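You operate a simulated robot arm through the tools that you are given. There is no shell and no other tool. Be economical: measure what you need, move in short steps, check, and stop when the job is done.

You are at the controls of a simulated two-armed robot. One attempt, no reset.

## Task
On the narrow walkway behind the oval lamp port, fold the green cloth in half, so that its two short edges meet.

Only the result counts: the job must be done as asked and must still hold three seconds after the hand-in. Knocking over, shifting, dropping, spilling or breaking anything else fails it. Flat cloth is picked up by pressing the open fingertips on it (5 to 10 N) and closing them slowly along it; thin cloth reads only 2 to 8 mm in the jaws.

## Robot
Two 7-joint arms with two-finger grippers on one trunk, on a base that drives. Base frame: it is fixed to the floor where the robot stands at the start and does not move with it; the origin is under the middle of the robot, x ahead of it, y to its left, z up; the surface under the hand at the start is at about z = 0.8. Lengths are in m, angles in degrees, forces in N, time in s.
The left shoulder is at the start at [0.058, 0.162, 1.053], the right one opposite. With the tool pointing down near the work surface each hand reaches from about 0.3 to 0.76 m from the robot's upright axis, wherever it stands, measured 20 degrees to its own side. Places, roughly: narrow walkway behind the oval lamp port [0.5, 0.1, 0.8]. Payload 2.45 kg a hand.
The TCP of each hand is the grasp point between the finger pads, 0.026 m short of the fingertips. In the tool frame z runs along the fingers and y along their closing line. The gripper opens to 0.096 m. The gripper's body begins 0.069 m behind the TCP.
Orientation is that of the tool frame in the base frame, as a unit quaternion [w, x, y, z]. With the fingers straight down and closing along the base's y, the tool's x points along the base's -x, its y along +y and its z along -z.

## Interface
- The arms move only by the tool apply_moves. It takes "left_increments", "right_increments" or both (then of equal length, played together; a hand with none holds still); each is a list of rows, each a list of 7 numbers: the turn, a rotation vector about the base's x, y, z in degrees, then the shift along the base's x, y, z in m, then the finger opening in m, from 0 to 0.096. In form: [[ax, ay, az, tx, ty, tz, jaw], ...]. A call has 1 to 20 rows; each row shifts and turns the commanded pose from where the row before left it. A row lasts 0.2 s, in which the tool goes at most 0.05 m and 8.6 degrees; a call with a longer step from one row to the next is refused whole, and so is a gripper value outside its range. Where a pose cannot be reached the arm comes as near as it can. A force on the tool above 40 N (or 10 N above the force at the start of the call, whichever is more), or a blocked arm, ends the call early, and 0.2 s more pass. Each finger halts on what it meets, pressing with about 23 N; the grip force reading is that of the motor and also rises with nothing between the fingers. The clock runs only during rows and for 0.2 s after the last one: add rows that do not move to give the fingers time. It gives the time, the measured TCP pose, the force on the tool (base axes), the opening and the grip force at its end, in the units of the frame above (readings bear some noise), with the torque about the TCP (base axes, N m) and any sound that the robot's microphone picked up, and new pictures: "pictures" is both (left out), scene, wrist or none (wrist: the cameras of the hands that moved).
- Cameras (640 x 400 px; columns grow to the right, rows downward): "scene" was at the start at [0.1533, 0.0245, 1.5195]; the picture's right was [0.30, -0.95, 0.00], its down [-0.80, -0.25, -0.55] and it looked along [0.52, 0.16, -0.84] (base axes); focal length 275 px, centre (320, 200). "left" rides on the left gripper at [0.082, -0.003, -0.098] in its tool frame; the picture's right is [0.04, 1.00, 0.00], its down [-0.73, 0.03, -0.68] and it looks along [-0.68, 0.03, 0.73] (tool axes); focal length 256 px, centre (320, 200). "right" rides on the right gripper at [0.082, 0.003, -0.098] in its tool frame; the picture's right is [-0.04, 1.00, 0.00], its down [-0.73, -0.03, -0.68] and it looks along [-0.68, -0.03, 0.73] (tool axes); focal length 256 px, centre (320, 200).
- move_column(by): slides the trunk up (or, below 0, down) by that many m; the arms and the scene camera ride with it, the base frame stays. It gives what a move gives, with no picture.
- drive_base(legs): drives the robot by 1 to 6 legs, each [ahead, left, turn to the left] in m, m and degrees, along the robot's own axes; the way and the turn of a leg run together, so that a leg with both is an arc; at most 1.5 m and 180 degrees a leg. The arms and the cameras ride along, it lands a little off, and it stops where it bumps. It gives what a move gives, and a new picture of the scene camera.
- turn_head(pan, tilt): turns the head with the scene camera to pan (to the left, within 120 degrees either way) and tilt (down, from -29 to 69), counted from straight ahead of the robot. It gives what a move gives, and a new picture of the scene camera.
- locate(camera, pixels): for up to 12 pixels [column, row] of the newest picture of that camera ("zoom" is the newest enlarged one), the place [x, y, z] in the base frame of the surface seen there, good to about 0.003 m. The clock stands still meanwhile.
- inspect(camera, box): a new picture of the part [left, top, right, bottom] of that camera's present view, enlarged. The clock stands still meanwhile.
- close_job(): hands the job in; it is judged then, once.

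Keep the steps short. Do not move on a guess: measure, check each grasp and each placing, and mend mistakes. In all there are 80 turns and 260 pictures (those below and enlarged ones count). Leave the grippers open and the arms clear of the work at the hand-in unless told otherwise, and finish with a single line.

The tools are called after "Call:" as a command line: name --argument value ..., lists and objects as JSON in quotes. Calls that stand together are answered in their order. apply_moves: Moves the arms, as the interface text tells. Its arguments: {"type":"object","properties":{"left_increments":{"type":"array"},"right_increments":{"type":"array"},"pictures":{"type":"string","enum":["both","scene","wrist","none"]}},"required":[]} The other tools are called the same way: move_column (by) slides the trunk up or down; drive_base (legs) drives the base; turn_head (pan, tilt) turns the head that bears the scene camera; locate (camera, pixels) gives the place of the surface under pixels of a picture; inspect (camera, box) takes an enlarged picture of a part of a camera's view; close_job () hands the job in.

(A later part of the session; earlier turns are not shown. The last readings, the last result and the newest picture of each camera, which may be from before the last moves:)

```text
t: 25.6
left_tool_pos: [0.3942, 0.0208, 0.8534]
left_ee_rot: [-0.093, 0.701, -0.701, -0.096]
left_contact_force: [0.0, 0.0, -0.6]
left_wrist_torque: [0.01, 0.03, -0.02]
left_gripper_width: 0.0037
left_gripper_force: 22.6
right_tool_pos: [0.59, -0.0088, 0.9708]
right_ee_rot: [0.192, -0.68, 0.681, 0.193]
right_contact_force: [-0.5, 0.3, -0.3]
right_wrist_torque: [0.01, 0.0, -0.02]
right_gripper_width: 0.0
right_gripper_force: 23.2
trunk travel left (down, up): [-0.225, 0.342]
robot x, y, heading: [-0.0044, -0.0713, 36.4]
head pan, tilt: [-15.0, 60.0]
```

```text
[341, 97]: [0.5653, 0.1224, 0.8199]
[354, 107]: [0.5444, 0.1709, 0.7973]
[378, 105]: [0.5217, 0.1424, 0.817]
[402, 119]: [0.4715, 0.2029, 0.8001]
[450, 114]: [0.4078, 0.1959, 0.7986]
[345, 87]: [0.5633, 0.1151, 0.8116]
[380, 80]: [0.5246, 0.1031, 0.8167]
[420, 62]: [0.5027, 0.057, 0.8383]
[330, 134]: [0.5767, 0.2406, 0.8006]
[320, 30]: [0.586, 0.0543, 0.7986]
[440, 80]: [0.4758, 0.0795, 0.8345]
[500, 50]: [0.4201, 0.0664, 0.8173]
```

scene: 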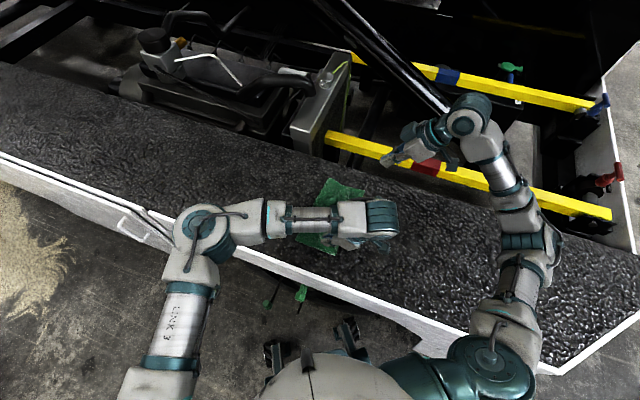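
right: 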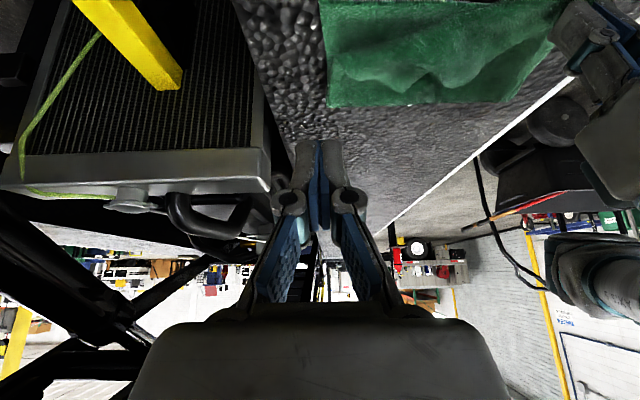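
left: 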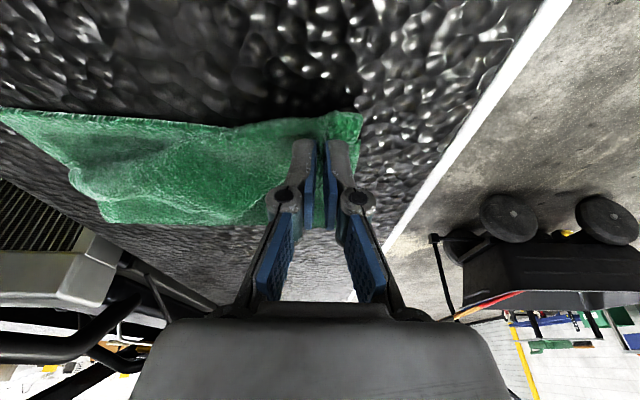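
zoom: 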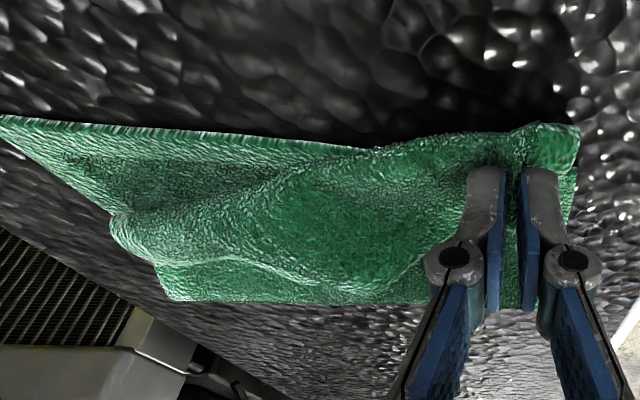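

The zoom's vertical offset differs (row = zy/2 − 30). I'll re-measure with the right pixels.

Call:
locate --camera "right" --pixels '[[338, 63], [345, 74], [362, 80], [380, 83], [402, 89], [420, 78], [448, 84], [340, 55], [380, 42], [420, 35], [330, 105], [321, 3]]'

```text
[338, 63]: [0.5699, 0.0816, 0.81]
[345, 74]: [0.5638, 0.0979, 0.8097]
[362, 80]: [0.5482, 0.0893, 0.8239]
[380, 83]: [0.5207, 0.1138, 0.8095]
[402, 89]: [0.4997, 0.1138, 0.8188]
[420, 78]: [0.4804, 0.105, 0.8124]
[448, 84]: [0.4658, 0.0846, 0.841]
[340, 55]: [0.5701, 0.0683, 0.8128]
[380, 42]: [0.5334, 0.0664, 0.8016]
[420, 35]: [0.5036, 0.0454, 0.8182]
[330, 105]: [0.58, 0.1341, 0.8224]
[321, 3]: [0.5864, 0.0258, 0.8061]
```

The flap's far corner is near (0.570, 0.085–0.098), its crease at y ≈ 0.066. I'll set the right tool upright and open 0.032, above (0.545, 0.086), to pinch the flap the same way.

Call:
apply_moves --right_increments '[[-6, 0, 0, -0.005, 0.012, -0.01, 0.032], [-6, 0, 0, -0.008, 0.015, -0.01, 0.032], [-6, 0, 0, -0.008, 0.018, -0.01, 0.032], [-6, 0, 0, -0.008, 0.018, -0.015, 0.032], [-6, 0, 0, -0.008, 0.018, -0.02, 0.032], [-2, 0, 0, -0.008, 0.014, -0.025, 0.032], [0, 0, 0, 0, 0, -0.01, 0.032], [0, 0, 0, 0, 0, 0, 0.032], [0, 0, 0, 0, 0, 0, 0.032], [0, 0, 0, 0, 0, 0, 0.032]]' --left_increments '[[0, 0, 0, 0, 0, 0, 0], [0, 0, 0, 0, 0, 0, 0], [0, 0, 0, 0, 0, 0, 0], [0, 0, 0, 0, 0, 0, 0], [0, 0, 0, 0, 0, 0, 0], [0, 0, 0, 0, 0, 0, 0], [0, 0, 0, 0, 0, 0, 0], [0, 0, 0, 0, 0, 0, 0], [0, 0, 0, 0, 0, 0, 0], [0, 0, 0, 0, 0, 0, 0]]' --pictures "wrist"

```text
t: 27.8
left_tool_pos: [0.392, 0.0244, 0.8543]
left_ee_rot: [-0.093, 0.702, -0.699, -0.094]
left_contact_force: [0.9, 1.2, -0.8]
left_wrist_torque: [0.0, 0.01, -0.03]
left_gripper_width: 0.0035
left_gripper_force: 22.6
right_tool_pos: [0.5437, 0.0886, 0.8725]
right_ee_rot: [-0.005, -0.707, 0.707, -0.003]
right_contact_force: [0.5, -0.2, -0.9]
right_wrist_torque: [-0.04, -0.01, -0.02]
right_gripper_width: 0.0319
right_gripper_force: 0.0
trunk travel left (down, up): [-0.225, 0.342]
robot x, y, heading: [-0.0058, -0.0764, 36.2]
head pan, tilt: [-15.0, 60.0]
```

right: 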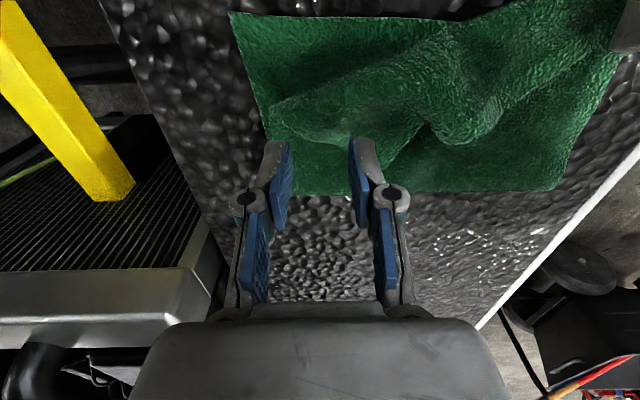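
left: 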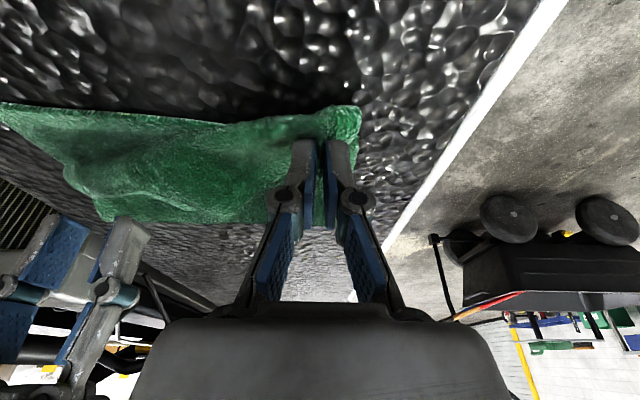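

Now a close view of the flap beneath the right hand.

Call:
inspect --camera "right" --box '[220, 10, 460, 160]'

Call:
locate --camera "right" --pixels '[[266, 116], [268, 135], [330, 140], [395, 145], [425, 122], [455, 143], [267, 102], [340, 75], [345, 120], [320, 150], [440, 30], [235, 15]]'

```text
2.67 times, centred on (340, 85) of right
```

zoom: 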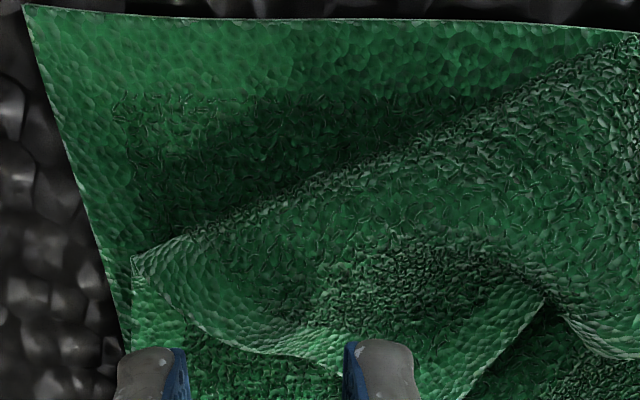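

```text
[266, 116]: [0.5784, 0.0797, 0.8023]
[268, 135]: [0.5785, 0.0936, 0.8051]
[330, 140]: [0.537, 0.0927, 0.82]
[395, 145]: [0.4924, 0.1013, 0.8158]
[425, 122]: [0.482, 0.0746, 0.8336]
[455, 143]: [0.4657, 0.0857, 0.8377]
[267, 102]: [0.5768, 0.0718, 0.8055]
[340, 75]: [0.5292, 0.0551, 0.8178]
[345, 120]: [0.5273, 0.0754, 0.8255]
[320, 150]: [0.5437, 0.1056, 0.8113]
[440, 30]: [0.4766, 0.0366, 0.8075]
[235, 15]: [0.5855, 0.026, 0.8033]
```

The far corner is folded diagonally: its tip is at about (0.492, 0.101, 0.816), with the side edge running to (0.577, 0.072). I'll shift to centre (0.512, 0.092), opening 0.026, and lower near it.

Call:
apply_moves --right_increments '[[0, 0, 0, -0.016, 0.002, 0, 0.026], [0, 0, 0, -0.016, 0.002, -0.005, 0.026], [0, 0, 0, 0, 0, -0.01, 0.026], [0, 0, 0, 0, 0, -0.008, 0.026], [0, 0, 0, 0, 0, 0, 0.026], [0, 0, 0, 0, 0, 0, 0.026], [0, 0, 0, 0, 0, 0, 0.026]]' --pictures "wrist"

Call:
inspect --camera "right" --box '[200, 60, 440, 210]'

```text
t: 29.4
left_tool_pos: [0.393, 0.0216, 0.8549]
left_ee_rot: [-0.094, 0.702, -0.699, -0.097]
left_contact_force: [0.3, 0.3, -1.0]
left_wrist_torque: [0.03, 0.02, 0.0]
left_gripper_width: 0.0037
left_gripper_force: 22.7
right_tool_pos: [0.5122, 0.0917, 0.8488]
right_ee_rot: [0.004, 0.707, -0.707, 0.002]
right_contact_force: [-0.2, -0.2, -0.5]
right_wrist_torque: [-0.02, 0.03, 0.01]
right_gripper_width: 0.0262
right_gripper_force: 0.1
trunk travel left (down, up): [-0.225, 0.342]
robot x, y, heading: [-0.0017, -0.0734, 36.5]
head pan, tilt: [-15.0, 60.0]
```

right: 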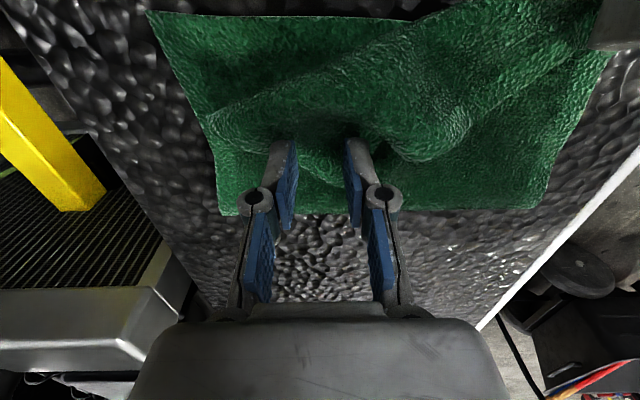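

```text
2.67 times, centred on (320, 135) of right
```

zoom: 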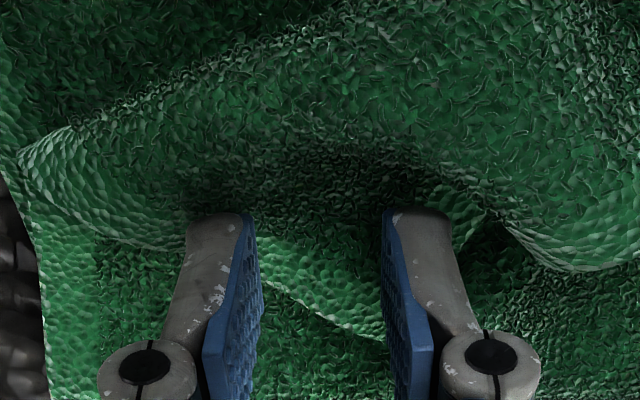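

The flap corner sits between and under the fingertips. I'll lower to light contact.

Call:
apply_moves --right_increments '[[0, 0, 0, 0, 0, -0.004, 0.026], [0, 0, 0, 0, 0, -0.004, 0.026], [0, 0, 0, 0, 0, -0.004, 0.026], [0, 0, 0, 0, 0, -0.002, 0.026], [0, 0, 0, 0, 0, 0, 0.026]]' --pictures "wrist"

```text
t: 30.6
left_tool_pos: [0.3933, 0.0217, 0.854]
left_ee_rot: [-0.094, 0.701, -0.7, -0.095]
left_contact_force: [-0.5, 0.4, -0.9]
left_wrist_torque: [0.02, -0.02, 0.02]
left_gripper_width: 0.0034
left_gripper_force: 23.2
right_tool_pos: [0.5133, 0.091, 0.835]
right_ee_rot: [0.003, 0.707, -0.707, 0.002]
right_contact_force: [0.9, 0.4, 6.7]
right_wrist_torque: [0.05, -0.03, 0.0]
right_gripper_width: 0.026
right_gripper_force: 0.0
trunk travel left (down, up): [-0.225, 0.342]
robot x, y, heading: [-0.0033, -0.0773, 36.3]
head pan, tilt: [-15.0, 60.0]
```

right: 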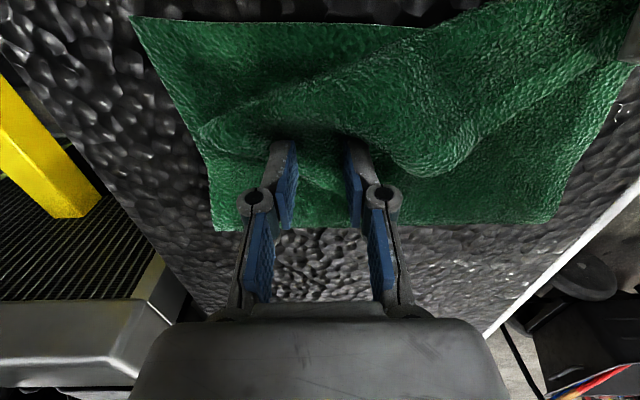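

6.7 N of contact, which is right for picking up. I close slowly, then lift 2.5 cm.

Call:
apply_moves --right_increments '[[0, 0, 0, 0, 0, 0, 0.022], [0, 0, 0, 0, 0, 0, 0.018], [0, 0, 0, 0, 0, 0, 0.014], [0, 0, 0, 0, 0, 0, 0.01], [0, 0, 0, 0, 0, 0, 0.006], [0, 0, 0, 0, 0, 0, 0.002], [0, 0, 0, 0, 0, 0, 0], [0, 0, 0, 0, 0, 0, 0], [0, 0, 0, 0, 0, 0.006, 0], [0, 0, 0, 0, 0, 0.01, 0], [0, 0, 0, 0, 0, 0.01, 0], [0, 0, 0, 0, 0, 0, 0]]' --pictures "wrist"

Call:
inspect --camera "right" --box '[180, 0, 500, 200]'

```text
t: 33.2
left_tool_pos: [0.394, 0.0217, 0.8545]
left_ee_rot: [-0.093, 0.702, -0.7, -0.096]
left_contact_force: [0.1, 0.1, 0.5]
left_wrist_torque: [0.01, 0.0, -0.03]
left_gripper_width: 0.0033
left_gripper_force: 23.3
right_tool_pos: [0.5136, 0.0925, 0.8614]
right_ee_rot: [0.004, 0.707, -0.707, 0.002]
right_contact_force: [-0.7, -0.3, 0.2]
right_wrist_torque: [0.01, 0.02, 0.01]
right_gripper_width: 0.003
right_gripper_force: 22.9
trunk travel left (down, up): [-0.225, 0.342]
robot x, y, heading: [-0.0007, -0.08, 36.3]
head pan, tilt: [-15.0, 60.0]
```

right: 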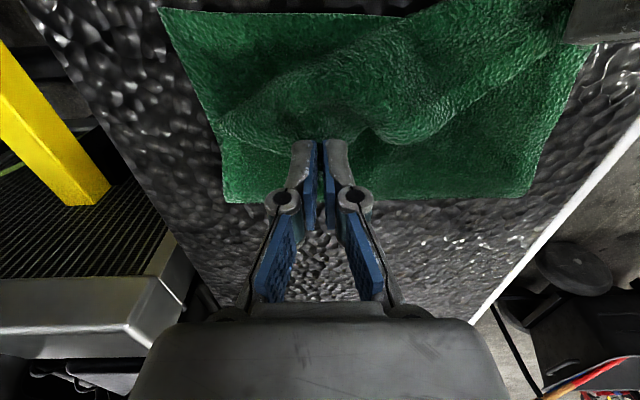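

```text
2.00 times, centred on (340, 100) of right
```

zoom: 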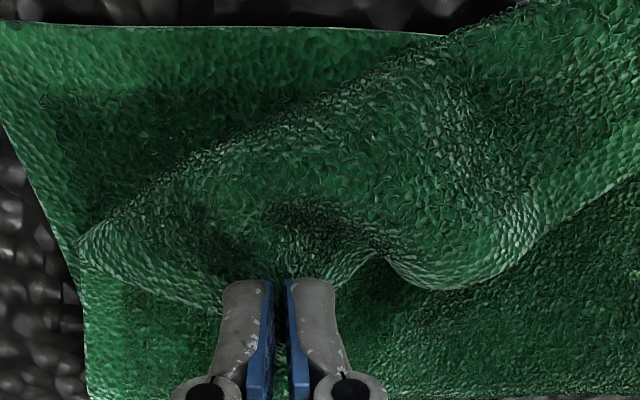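

Only the flap lifts (3 mm in the jaw). Now I carry it up and over to −y and outward in x.

Call:
apply_moves --right_increments '[[0, 0, 0, 0.005, -0.002, 0.012, 0], [0, 0, 0, 0.006, -0.008, 0.012, 0], [3, 0, 0, 0.007, -0.012, 0.008, 0], [3, 0, 0, 0.007, -0.014, 0, 0], [3, 0, 0, 0.007, -0.014, -0.006, 0], [3, 0, 0, 0.005, -0.012, -0.01, 0], [0, 0, 0, 0.003, -0.006, -0.012, 0], [0, 0, 0, 0, 0, 0, 0], [0, 0, 0, 0, 0, 0, 0]]' --pictures "wrist"

Call:
inspect --camera "right" --box '[200, 0, 520, 200]'

```text
t: 35.2
left_tool_pos: [0.3937, 0.0222, 0.8536]
left_ee_rot: [-0.094, 0.701, -0.7, -0.096]
left_contact_force: [1.2, -0.4, 0.0]
left_wrist_torque: [-0.01, 0.0, 0.0]
left_gripper_width: 0.0037
left_gripper_force: 23.6
right_tool_pos: [0.5543, 0.0229, 0.8644]
right_ee_rot: [-0.07, 0.704, -0.703, -0.073]
right_contact_force: [-0.1, 0.3, -0.8]
right_wrist_torque: [0.0, -0.02, 0.03]
right_gripper_width: 0.0036
right_gripper_force: 24.4
trunk travel left (down, up): [-0.225, 0.342]
robot x, y, heading: [-0.0051, -0.076, 36.1]
head pan, tilt: [-15.0, 60.0]
```

right: 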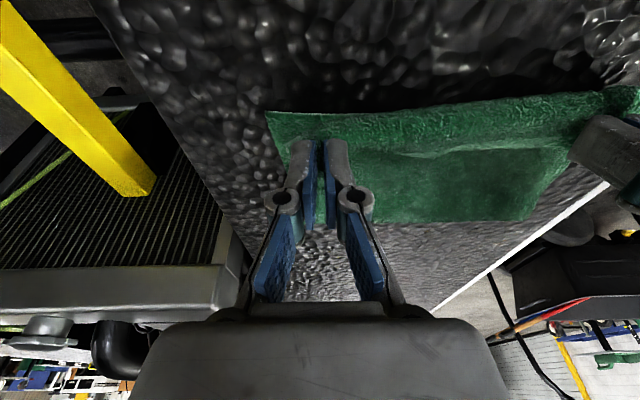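

```text
2.00 times, centred on (360, 100) of right
```

zoom: 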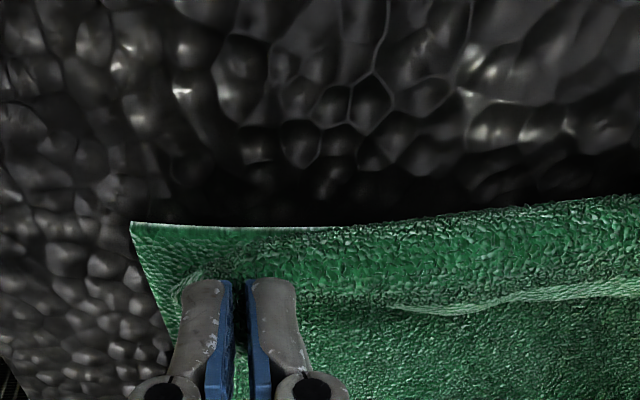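

Both corners now sit along the lower edge, with a narrow stub still rolled back. I'll measure the crease, the stub edge and the lower edge.

Call:
locate --camera "right" --pixels '[[267, 113], [330, 114], [400, 112], [400, 130], [420, 154], [480, 145], [500, 100], [500, 120], [590, 95], [400, 220]]'

Call:
inspect --camera "left" --box '[100, 60, 420, 260]'

```text
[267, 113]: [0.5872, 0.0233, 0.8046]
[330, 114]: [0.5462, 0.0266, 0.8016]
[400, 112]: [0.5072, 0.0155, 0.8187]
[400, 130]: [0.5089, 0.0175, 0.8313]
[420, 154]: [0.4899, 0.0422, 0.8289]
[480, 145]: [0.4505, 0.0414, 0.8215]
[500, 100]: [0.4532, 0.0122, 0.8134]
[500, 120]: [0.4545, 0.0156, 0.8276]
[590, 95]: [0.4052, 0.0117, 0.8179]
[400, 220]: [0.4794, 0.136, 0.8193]
```

```text
2.00 times, centred on (260, 160) of left
```

zoom: 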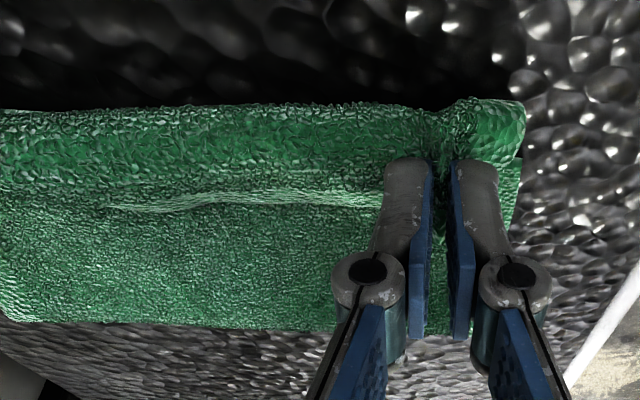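

Lower edge at y ≈ 0.024, roll crease at 0.013, stub edge at 0.042. The fold is near y 0.14–0.15 rather than 0.17, so the upper layer is too far to −y. I shift both hands +y by 2.5 cm, then open and lift to see how the stub relaxes.

Call:
apply_moves --left_increments '[[0, 0, 0, 0, 0.008, 0, 0], [0, 0, 0, 0, 0.009, 0, 0], [0, 0, 0, 0, 0.008, 0, 0], [0, 0, 0, 0, 0, 0, 0], [0, 0, 0, 0, 0, 0, 0], [0, 0, 0, 0, 0, 0, 0.03], [0, 0, 0, 0, 0, 0, 0.03], [0, 0, 0, 0, 0, 0.01, 0.03], [0, 0, 0, 0, -0.005, 0.02, 0.03], [0, 0, 0, 0, -0.01, 0.03, 0.03], [0, 0, 0, 0, -0.01, 0.03, 0.03]]' --right_increments '[[0, 0, 0, 0, 0.008, 0, 0], [0, 0, 0, 0, 0.009, 0, 0], [0, 0, 0, 0, 0.008, -0.004, 0], [0, 0, 0, 0, 0, 0, 0], [0, 0, 0, 0, 0, 0, 0], [0, 0, 0, 0, 0, 0, 0.03], [0, 0, 0, 0, 0, 0, 0.03], [0, 0, 0, 0, 0, 0.01, 0.03], [0, 0, 0, 0, -0.005, 0.02, 0.03], [0, 0, 0, 0, -0.01, 0.03, 0.03], [0, 0, 0, 0, -0.01, 0.03, 0.03]]' --pictures "wrist"

Call:
inspect --camera "right" --box '[240, 0, 560, 200]'

```text
t: 37.6
left_tool_pos: [0.3901, 0.0203, 0.9461]
left_ee_rot: [-0.094, 0.702, -0.699, -0.097]
left_contact_force: [-0.7, -0.6, -0.2]
left_wrist_torque: [-0.01, -0.01, -0.04]
left_gripper_width: 0.0301
left_gripper_force: 0.2
right_tool_pos: [0.5503, 0.025, 0.9516]
right_ee_rot: [-0.069, 0.704, -0.704, -0.072]
right_contact_force: [1.0, 0.3, 0.5]
right_wrist_torque: [0.02, -0.01, 0.02]
right_gripper_width: 0.03
right_gripper_force: 0.1
trunk travel left (down, up): [-0.225, 0.342]
robot x, y, heading: [-0.0054, -0.0769, 36.1]
head pan, tilt: [-15.0, 60.0]
```

right: 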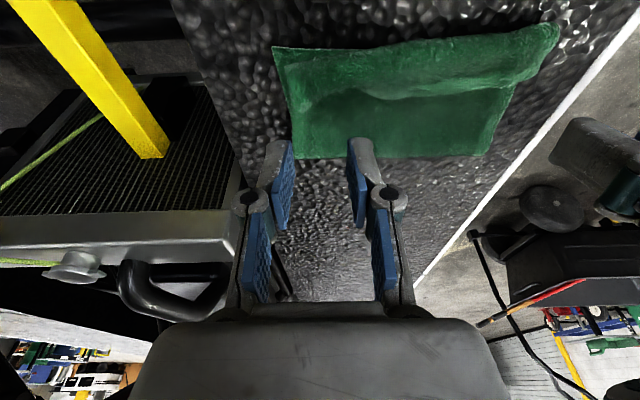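
left: 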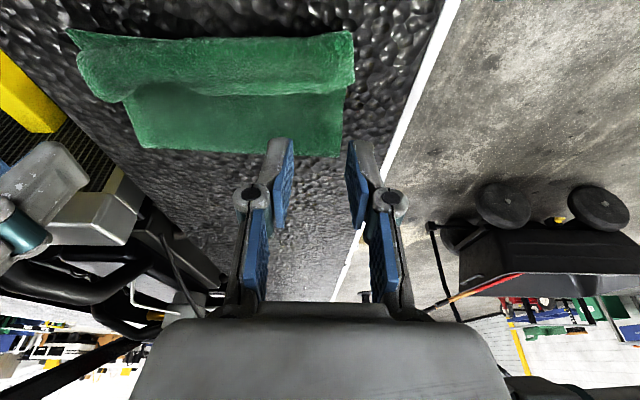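

```text
2.00 times, centred on (400, 100) of right
```

zoom: 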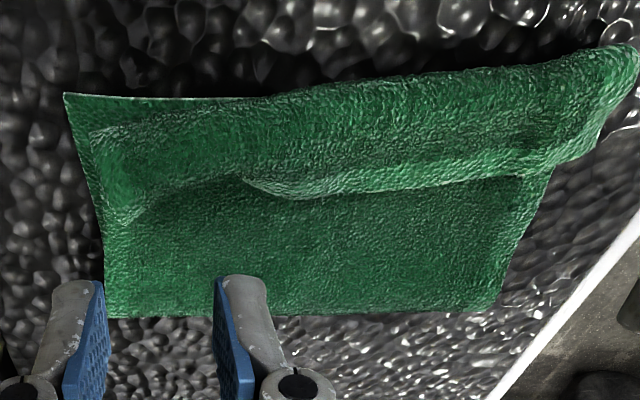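

Released; the upper layer's end stays turned back as a band. I'll measure the band crease, band edge, lower edge and fold line.

Call:
locate --camera "right" --pixels '[[273, 48], [290, 66], [340, 52], [400, 45], [480, 36], [555, 28], [302, 110], [350, 92], [390, 97], [450, 93], [500, 87], [400, 152]]'

Call:
locate --camera "left" --pixels '[[70, 32], [120, 99], [200, 95], [280, 93], [345, 88], [350, 35], [250, 40], [150, 40], [140, 146], [335, 152], [240, 150], [85, 75]]'

```text
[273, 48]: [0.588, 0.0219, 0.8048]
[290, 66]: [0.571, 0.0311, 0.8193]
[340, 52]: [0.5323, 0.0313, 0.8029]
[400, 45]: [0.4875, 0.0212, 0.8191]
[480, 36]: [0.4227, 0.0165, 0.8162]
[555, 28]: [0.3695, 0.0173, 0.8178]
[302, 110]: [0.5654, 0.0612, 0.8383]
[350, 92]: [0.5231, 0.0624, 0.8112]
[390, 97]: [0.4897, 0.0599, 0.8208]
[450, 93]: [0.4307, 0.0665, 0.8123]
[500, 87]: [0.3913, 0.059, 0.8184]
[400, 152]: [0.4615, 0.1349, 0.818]
```

```text
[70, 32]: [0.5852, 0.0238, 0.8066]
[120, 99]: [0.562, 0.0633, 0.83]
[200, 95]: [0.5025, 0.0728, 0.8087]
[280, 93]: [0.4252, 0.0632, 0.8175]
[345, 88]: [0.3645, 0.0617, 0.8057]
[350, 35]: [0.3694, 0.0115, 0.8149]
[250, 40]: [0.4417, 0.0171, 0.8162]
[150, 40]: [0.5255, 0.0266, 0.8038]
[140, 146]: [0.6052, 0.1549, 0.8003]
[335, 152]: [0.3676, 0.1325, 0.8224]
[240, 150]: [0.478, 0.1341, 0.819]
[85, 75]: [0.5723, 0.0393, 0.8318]
```

The band's crease is at y ≈ 0.015–0.03, its edge at y ≈ 0.06, and the far corner stands up at (0.565, 0.061, 0.838). I'll grip that edge from the +y side: right tool yawed back (closing along y) and tilted so the fingers point to −y, low finger under the band. First I reorient up high and move the left hand away to +y.

Call:
apply_moves --right_increments '[[-6, 0, 0, 0, 0, 0.01, 0.05], [-5.6, 0, 0, 0, 0, 0.01, 0.05], [0, 0, -8.2, 0.001, 0.012, 0, 0.05], [0, 0, -8.2, 0.001, 0.012, 0, 0.05], [0, 0, -8.2, 0.001, 0.012, 0, 0.05], [0, 0, -8.2, 0.001, 0.012, 0, 0.05], [0, 0, -8.2, 0.001, 0.012, 0, 0.05], [0, 0, -8.2, 0, 0.012, 0, 0.05], [0, 0, -8.2, 0, 0.012, 0, 0.05], [0, 0, -8.2, 0, 0.012, 0, 0.05], [0, 0, -8.2, 0, 0.006, 0, 0.05], [0, 0, -8.2, 0, 0, 0, 0.05], [0, 0, -8, 0, 0, 0, 0.05], [-7, 0, 0, 0, 0, -0.01, 0.05], [-7, 0, 0, 0, 0, -0.01, 0.05], [-7, 0, 0, 0, 0, -0.01, 0.05], [-7, 0, 0, 0, 0, -0.01, 0.05], [-7, 0, 0, 0, 0, 0, 0.05], [0, 0, 0, 0, 0, 0, 0.05], [0, 0, 0, 0, 0, 0, 0.05]]' --left_increments '[[-5, 0, 0, -0.005, 0.02, 0.01, 0.05], [-5, 0, 0, -0.005, 0.03, 0.01, 0.05], [-5, 0, 0, -0.005, 0.04, 0.01, 0.05], [0, 0, 0, -0.005, 0.04, 0.01, 0.05], [0, 0, 0, 0, 0.04, 0, 0.05], [0, 0, 0, 0, 0.04, 0, 0.05], [0, 0, -8.2, 0, 0.03, 0, 0.05], [0, 0, -8.2, 0, 0, 0, 0.05], [0, 0, -8.2, 0, 0, 0, 0.05], [0, 0, -8.2, 0, 0, 0, 0.05], [0, 0, -8.2, 0, 0, 0, 0.05], [0, 0, -8.2, 0, 0, 0, 0.05], [0, 0, -8.2, 0, 0, 0, 0.05], [0, 0, -8.2, 0, 0, 0, 0.05], [0, 0, -8.2, 0, 0, 0, 0.05], [0, 0, -8.2, 0, 0, 0, 0.05], [0, 0, -8, 0, 0, 0, 0.05], [0, 0, 0, 0, 0, 0, 0.05], [0, 0, 0, 0, 0, 0, 0.05], [0, 0, 0, 0, 0, 0, 0.05]]'

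```text
t: 41.8
left_tool_pos: [0.3714, 0.2606, 0.985]
left_ee_rot: [0.003, -0.001, 1.0, 0.001]
left_contact_force: [0.7, 0.4, 0.4]
left_wrist_torque: [0.03, -0.04, -0.02]
left_gripper_width: 0.0503
left_gripper_force: 0.0
right_tool_pos: [0.559, 0.1276, 0.9309]
right_ee_rot: [-0.002, 0.001, 0.954, -0.299]
right_contact_force: [-1.1, -1.4, -0.2]
right_wrist_torque: [0.02, -0.01, 0.01]
right_gripper_width: 0.0499
right_gripper_force: 0.1
trunk travel left (down, up): [-0.225, 0.342]
robot x, y, heading: [-0.0027, -0.0727, 36.2]
head pan, tilt: [-15.0, 60.0]
```

scene: 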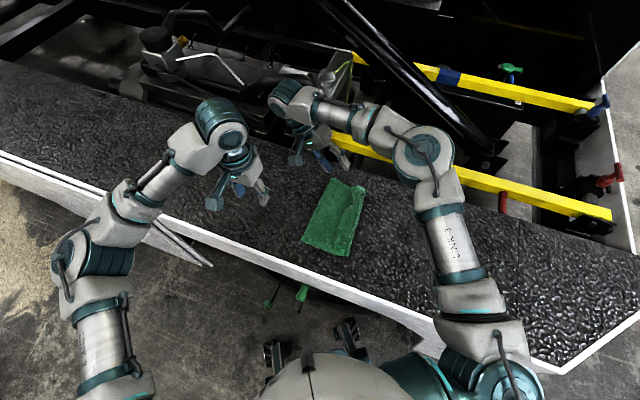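
right: 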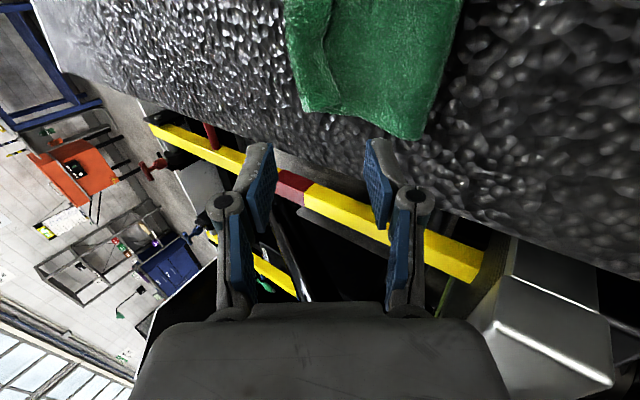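
left: 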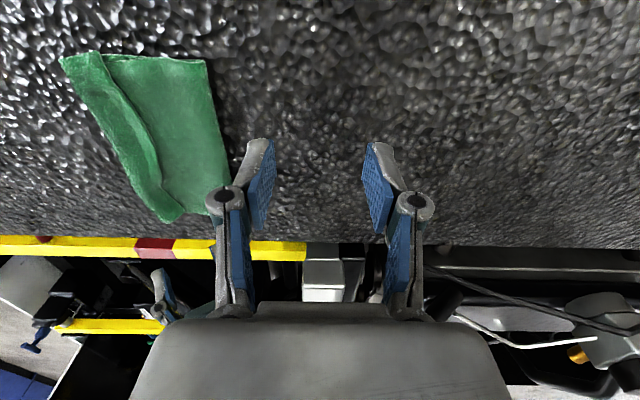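

The cloth is now clear in all views. I'll zoom in on it.

Call:
inspect --camera "scene" --box '[280, 165, 392, 265]'

Call:
inspect --camera "left" --box '[40, 40, 296, 240]'

Call:
inspect --camera "right" --box '[260, 0, 500, 150]'

Call:
locate --camera "left" --pixels '[[62, 58], [104, 56], [207, 61], [228, 208], [170, 218], [184, 210], [150, 200], [155, 150], [160, 170], [130, 110], [85, 100], [120, 160]]'

```text
4.00 times, centred on (336, 215) of scene
```

zoom: 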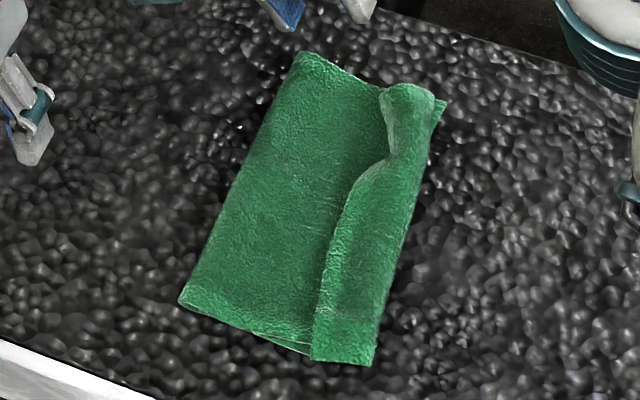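

```text
2.00 times, centred on (168, 140) of left
```

zoom: 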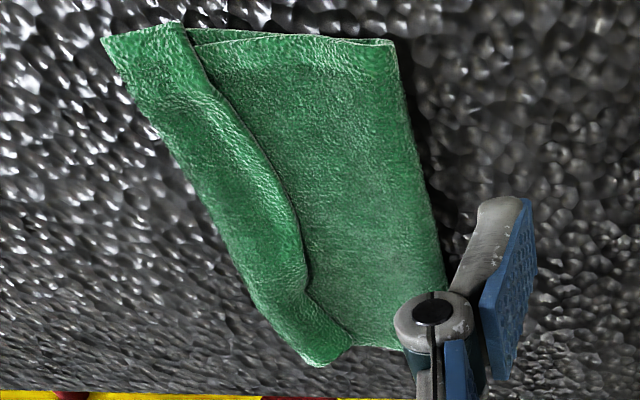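

```text
2.67 times, centred on (380, 75) of right
```

zoom: 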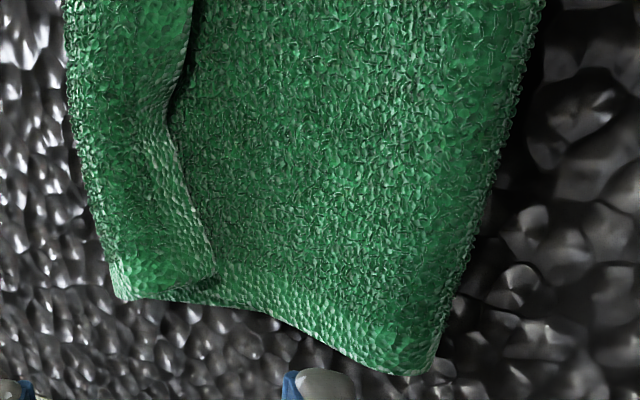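

```text
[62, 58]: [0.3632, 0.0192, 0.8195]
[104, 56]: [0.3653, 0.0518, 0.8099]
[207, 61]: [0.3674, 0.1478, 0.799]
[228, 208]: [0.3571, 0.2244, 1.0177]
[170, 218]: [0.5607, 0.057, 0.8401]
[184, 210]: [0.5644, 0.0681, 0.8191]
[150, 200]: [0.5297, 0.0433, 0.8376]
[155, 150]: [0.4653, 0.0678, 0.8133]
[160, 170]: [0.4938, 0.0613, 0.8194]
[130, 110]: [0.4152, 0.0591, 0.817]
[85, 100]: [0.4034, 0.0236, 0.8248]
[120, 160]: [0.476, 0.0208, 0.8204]
```

I now have a better plan. I'll grip the standing band edge properly and lift the upper layer up above y ≈ 0.17, so the fold line shifts to the true middle. Then I'll lay it down again edge first. The right hand goes in behind the far corner first.

Call:
apply_moves --right_increments '[[0, 0, 0, -0.003, -0.01, -0.02, 0.05], [0, 0, 0, -0.003, -0.01, -0.02, 0.05], [0, 0, 0, -0.002, -0.008, -0.02, 0.05], [0, 0, 0, 0, 0, -0.013, 0.05], [0, 0, 0, 0, 0, 0, 0.05], [0, 0, 0, 0, 0, 0, 0.05], [0, 0, 0, 0, 0, 0, 0.05], [0, 0, 0, 0, 0, 0, 0.05]]'

Call:
inspect --camera "left" --box '[40, 100, 296, 260]'

Call:
inspect --camera "right" --box '[180, 20, 500, 220]'

```text
t: 43.6
left_tool_pos: [0.3712, 0.2612, 0.9858]
left_ee_rot: [0.003, -0.001, 1.0, 0.001]
left_contact_force: [-0.4, 0.3, -0.3]
left_wrist_torque: [0.01, -0.01, -0.05]
left_gripper_width: 0.05
left_gripper_force: 0.0
right_tool_pos: [0.5491, 0.0982, 0.8582]
right_ee_rot: [-0.001, 0.001, 0.954, -0.3]
right_contact_force: [0.1, 0.2, 0.3]
right_wrist_torque: [0.0, -0.02, 0.01]
right_gripper_width: 0.05
right_gripper_force: 0.0
trunk travel left (down, up): [-0.225, 0.342]
robot x, y, heading: [-0.0051, -0.0758, 36.1]
head pan, tilt: [-15.0, 60.0]
```

scene: 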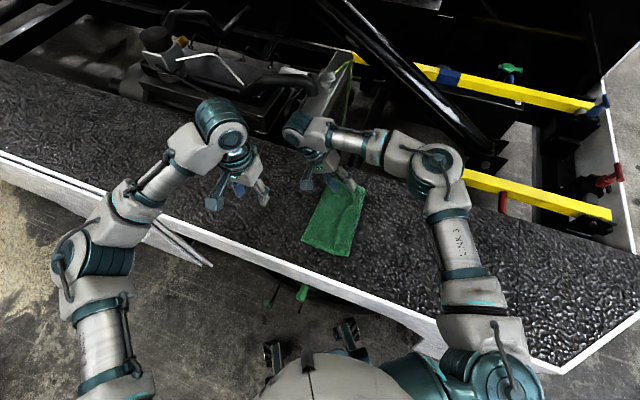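
right: 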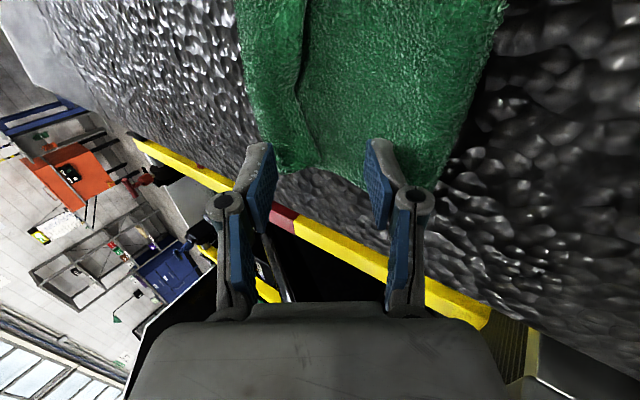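

```text
2.50 times, centred on (168, 180) of left
```

zoom: 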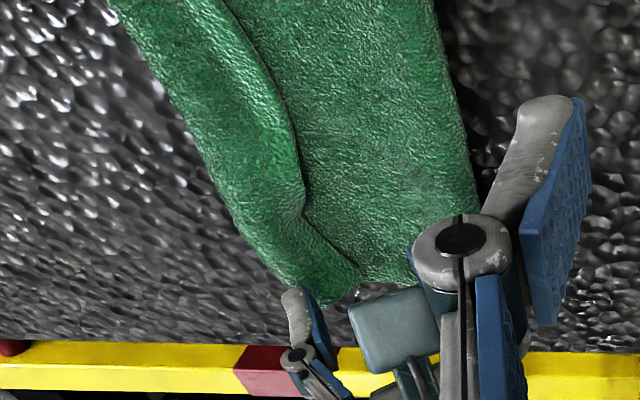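

```text
2.00 times, centred on (340, 120) of right
```

zoom: 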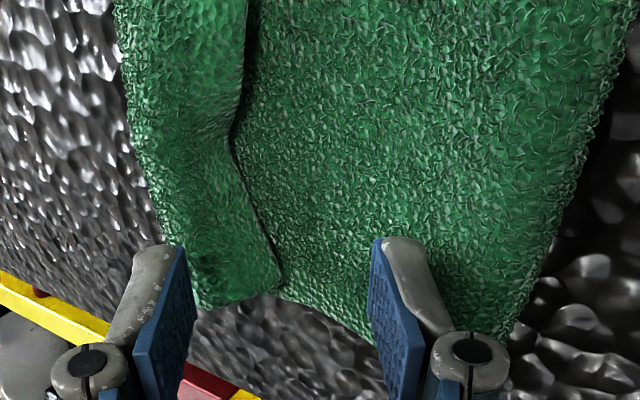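

The fingers straddle the band edge: upper finger over it, lower finger behind it. I slide −y by 5 cm so the lower finger goes under the band.

Call:
apply_moves --right_increments '[[0, 0, 0, -0.004, -0.008, -0.002, 0.05], [0, 0, 0, 0, -0.01, -0.001, 0.05], [0, 0, 0, 0, -0.01, 0, 0.05], [0, 0, 0, 0, -0.01, 0, 0.05], [0, 0, 0, 0, -0.01, 0, 0.05], [0, 0, 0, 0, 0, 0, 0.05], [0, 0, 0, 0, 0, 0, 0.05], [0, 0, 0, 0, 0, 0, 0.05]]' --pictures "wrist"

Call:
inspect --camera "left" --box '[40, 100, 296, 260]'

Call:
inspect --camera "right" --box '[180, 20, 500, 220]'

```text
t: 45.4
left_tool_pos: [0.3715, 0.2603, 0.9848]
left_ee_rot: [0.002, 0.0, 1.0, 0.001]
left_contact_force: [0.2, -0.9, -0.3]
left_wrist_torque: [-0.01, -0.03, -0.02]
left_gripper_width: 0.0498
left_gripper_force: 0.1
right_tool_pos: [0.5455, 0.0503, 0.8542]
right_ee_rot: [-0.001, 0.0, 0.954, -0.3]
right_contact_force: [0.5, 0.7, 0.3]
right_wrist_torque: [0.03, 0.04, 0.0]
right_gripper_width: 0.0498
right_gripper_force: 0.0
trunk travel left (down, up): [-0.225, 0.342]
robot x, y, heading: [-0.0039, -0.0736, 36.4]
head pan, tilt: [-15.0, 60.0]
```

right: 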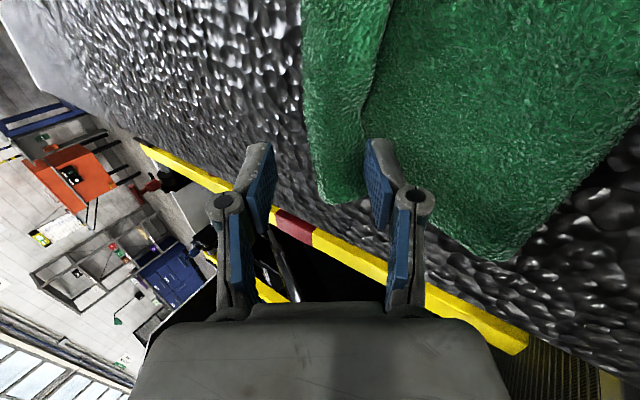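

```text
2.50 times, centred on (168, 180) of left
```

zoom: 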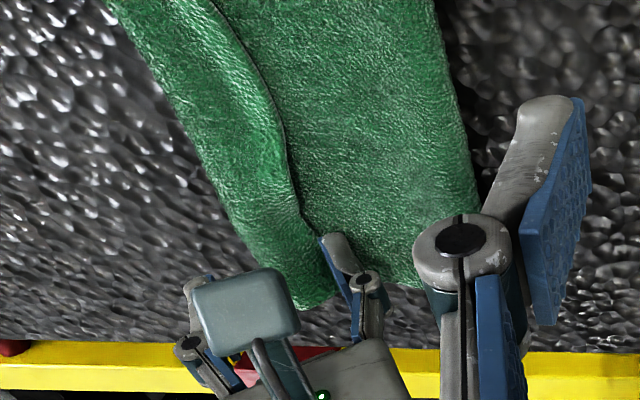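

```text
2.00 times, centred on (340, 120) of right
```

zoom: 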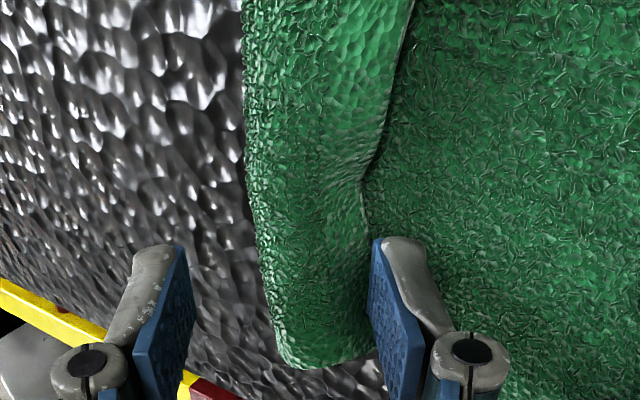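

Close to the edge. I'll check from the scene camera whether the lower finger is under the band.

Call:
inspect --camera "scene" --box '[290, 155, 390, 225]'

```text
5.71 times, centred on (340, 190) of scene
```

zoom: 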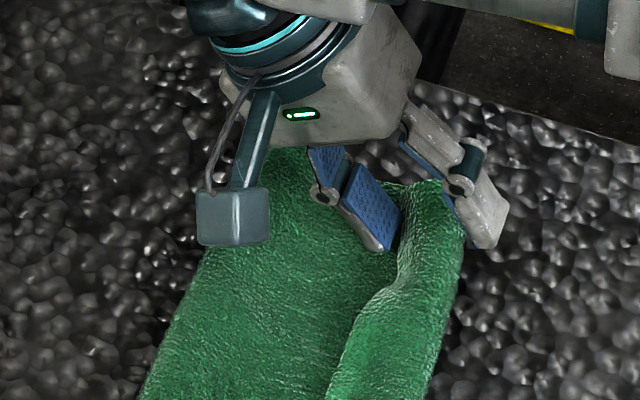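

The band sits between the fingers, but the upper finger is beyond the crease; closing now would pinch the whole roll. I'll measure the edge height here.

Call:
locate --camera "zoom" --pixels '[[396, 280], [408, 265], [380, 290], [410, 215], [425, 200], [440, 220], [455, 270], [400, 195], [350, 330], [365, 340], [385, 265], [330, 390]]'

```text
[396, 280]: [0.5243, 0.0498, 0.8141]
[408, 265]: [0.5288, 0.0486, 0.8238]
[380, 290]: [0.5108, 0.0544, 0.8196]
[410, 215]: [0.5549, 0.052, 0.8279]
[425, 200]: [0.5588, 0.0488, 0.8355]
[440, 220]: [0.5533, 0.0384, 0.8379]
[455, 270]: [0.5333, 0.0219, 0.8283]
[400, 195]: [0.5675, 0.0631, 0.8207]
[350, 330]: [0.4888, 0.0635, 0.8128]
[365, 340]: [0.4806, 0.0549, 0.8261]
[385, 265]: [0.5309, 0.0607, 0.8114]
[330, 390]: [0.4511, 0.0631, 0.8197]
```

The edge curls down onto the layer (z ≈ 0.815), so scooping under it won't work. Instead the right hand will pinch the band edge from above, closing along x (this worked before), and lift it so it hangs. The left hand will then grip the hanging edge properly from above. I reorient the right hand.

Call:
apply_moves --right_increments '[[0, 0, 0, 0, 0.02, 0.02, 0.05], [7, 0, 0, 0, 0.01, 0.03, 0.05], [7, 0, 0, 0, 0, 0.03, 0.05], [7, 0, 0, 0, 0, 0.01, 0.05], [7, 0, 0, 0, 0, 0, 0.05], [7, 0, 0, 0, 0, 0, 0.026], [0, 0, 8.2, 0, -0.003, 0, 0.026], [0, 0, 8.2, 0, -0.003, 0, 0.026], [0, 0, 8.2, 0, -0.003, 0, 0.026], [0, 0, 8.2, 0, -0.003, 0, 0.026], [0, 0, 8.2, 0, -0.003, 0, 0.026], [0, 0, 8.2, 0, -0.003, 0, 0.026], [0, 0, 8.2, 0, -0.003, 0, 0.026], [0, 0, 8.2, 0, -0.003, -0.01, 0.026], [0, 0, 8.2, 0, 0, -0.02, 0.026], [0, 0, 8.2, 0, 0, -0.02, 0.026], [0, 0, 8, 0, 0, -0.02, 0.026], [0, 0, 0, 0, 0, 0, 0.026], [0, 0, 0, 0, 0, 0, 0.026], [0, 0, 0, 0, 0, 0, 0.026]]' --pictures "wrist"

Call:
inspect --camera "right" --box '[200, 20, 520, 220]'

```text
t: 49.6
left_tool_pos: [0.3726, 0.2608, 0.9856]
left_ee_rot: [0.003, 0.0, 1.0, 0.001]
left_contact_force: [-0.2, 0.0, 0.1]
left_wrist_torque: [-0.01, 0.01, 0.01]
left_gripper_width: 0.05
left_gripper_force: 0.1
right_tool_pos: [0.5466, 0.0561, 0.8758]
right_ee_rot: [-0.002, -0.707, 0.707, 0.0]
right_contact_force: [0.4, 0.2, -0.3]
right_wrist_torque: [0.0, -0.01, 0.01]
right_gripper_width: 0.0261
right_gripper_force: 0.0
trunk travel left (down, up): [-0.225, 0.342]
robot x, y, heading: [-0.0014, -0.0763, 36.3]
head pan, tilt: [-15.0, 60.0]
```

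right: 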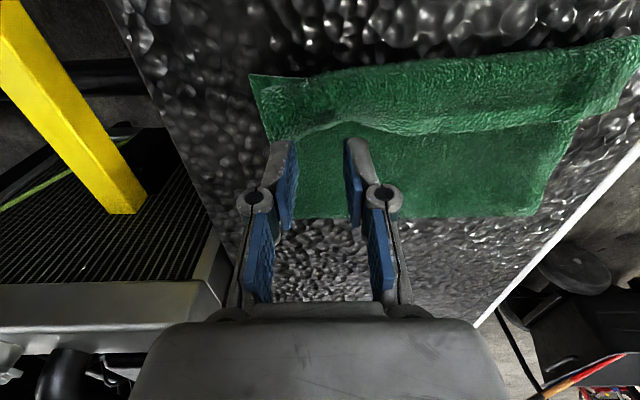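

```text
2.00 times, centred on (360, 120) of right
```

zoom: 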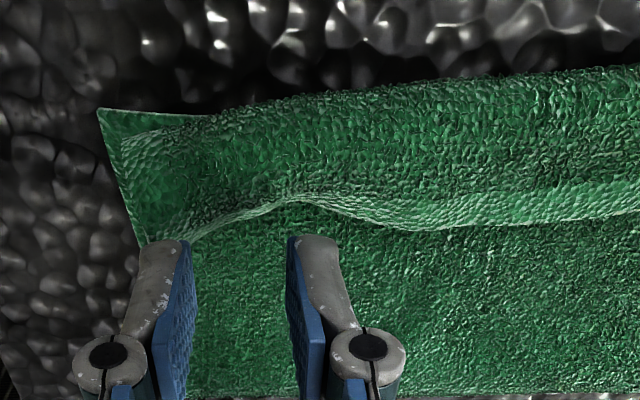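

Call:
locate --camera "zoom" --pixels '[[190, 235], [230, 215], [290, 198], [340, 210], [410, 226], [130, 140], [290, 150], [250, 190], [340, 185]]'

```text
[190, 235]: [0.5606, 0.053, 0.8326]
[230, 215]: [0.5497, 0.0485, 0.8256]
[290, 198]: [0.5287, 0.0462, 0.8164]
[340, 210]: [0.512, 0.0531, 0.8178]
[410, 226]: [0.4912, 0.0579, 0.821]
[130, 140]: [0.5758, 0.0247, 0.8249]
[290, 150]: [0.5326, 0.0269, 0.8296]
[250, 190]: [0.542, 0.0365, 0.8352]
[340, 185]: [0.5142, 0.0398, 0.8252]
```

The band edge at x 0.545 is at y ≈ 0.047. I set the pads at y ≈ 0.044 and lower gently.

Call:
apply_moves --right_increments '[[0, 0, 0, -0.002, -0.006, -0.006, 0.026], [0, 0, 0, 0, -0.006, -0.008, 0.026], [0, 0, 0, 0, 0, -0.008, 0.026], [0, 0, 0, 0, 0, -0.006, 0.026], [0, 0, 0, 0, 0, -0.005, 0.026], [0, 0, 0, 0, 0, -0.004, 0.026], [0, 0, 0, 0, 0, -0.003, 0.026], [0, 0, 0, 0, 0, 0, 0.026]]' --pictures "wrist"

```text
t: 51.4
left_tool_pos: [0.3704, 0.2608, 0.9857]
left_ee_rot: [0.004, -0.001, 1.0, 0.001]
left_contact_force: [0.7, 0.3, 0.1]
left_wrist_torque: [0.01, 0.05, -0.03]
left_gripper_width: 0.0498
left_gripper_force: 0.1
right_tool_pos: [0.5439, 0.043, 0.8346]
right_ee_rot: [-0.002, -0.707, 0.707, 0.0]
right_contact_force: [1.8, 1.2, 8.0]
right_wrist_torque: [0.03, -0.1, 0.03]
right_gripper_width: 0.0264
right_gripper_force: 0.6
trunk travel left (down, up): [-0.225, 0.342]
robot x, y, heading: [-0.0049, -0.0746, 36.1]
head pan, tilt: [-15.0, 60.0]
```

right: 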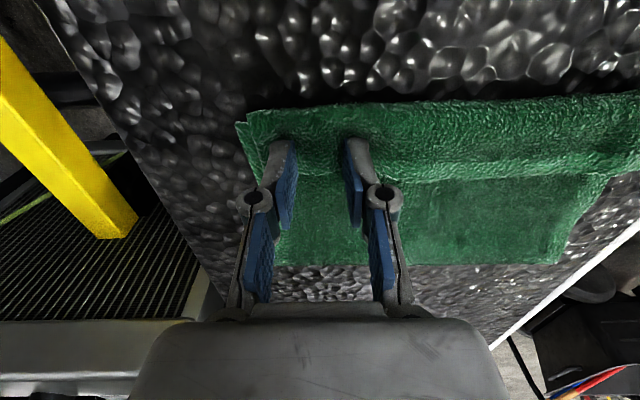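

8 N of contact. Close slowly, then lift 4 cm and look.

Call:
apply_moves --right_increments '[[0, 0, 0, 0, 0, 0, 0.022], [0, 0, 0, 0, 0, 0, 0.018], [0, 0, 0, 0, 0, 0, 0.014], [0, 0, 0, 0, 0, 0, 0.01], [0, 0, 0, 0, 0, 0, 0.006], [0, 0, 0, 0, 0, 0, 0.002], [0, 0, 0, 0, 0, 0, 0], [0, 0, 0, 0, 0, 0, 0], [0, 0, 0, 0, 0, 0.01, 0], [0, 0, 0, 0, 0.005, 0.015, 0], [0, 0, 0, 0, 0.005, 0.015, 0], [0, 0, 0, 0, 0, 0, 0]]' --pictures "wrist"

Call:
inspect --camera "left" --box '[20, 30, 340, 230]'

```text
t: 54.0
left_tool_pos: [0.3727, 0.2591, 0.9863]
left_ee_rot: [0.002, -0.001, 1.0, 0.001]
left_contact_force: [0.5, 0.6, -1.2]
left_wrist_torque: [-0.02, 0.02, 0.03]
left_gripper_width: 0.0498
left_gripper_force: 0.0
right_tool_pos: [0.5428, 0.0535, 0.8748]
right_ee_rot: [-0.002, -0.707, 0.707, 0.001]
right_contact_force: [-0.7, -0.3, 0.7]
right_wrist_torque: [0.0, 0.0, -0.01]
right_gripper_width: 0.0037
right_gripper_force: 23.3
trunk travel left (down, up): [-0.225, 0.342]
robot x, y, heading: [-0.0012, -0.0767, 36.3]
head pan, tilt: [-15.0, 60.0]
```

right: 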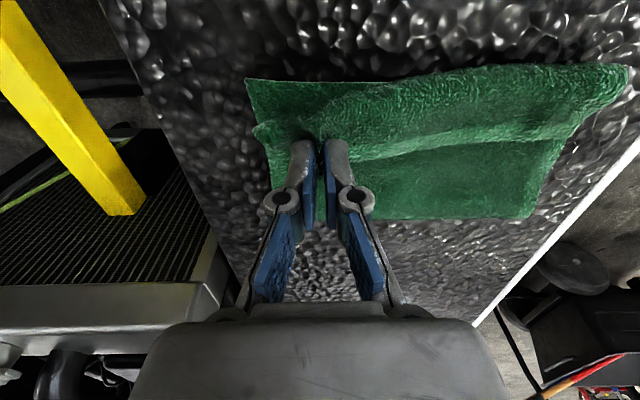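

```text
2.00 times, centred on (180, 130) of left
```

zoom: 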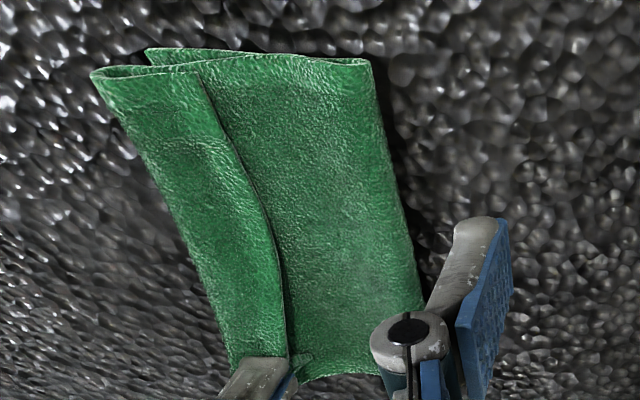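

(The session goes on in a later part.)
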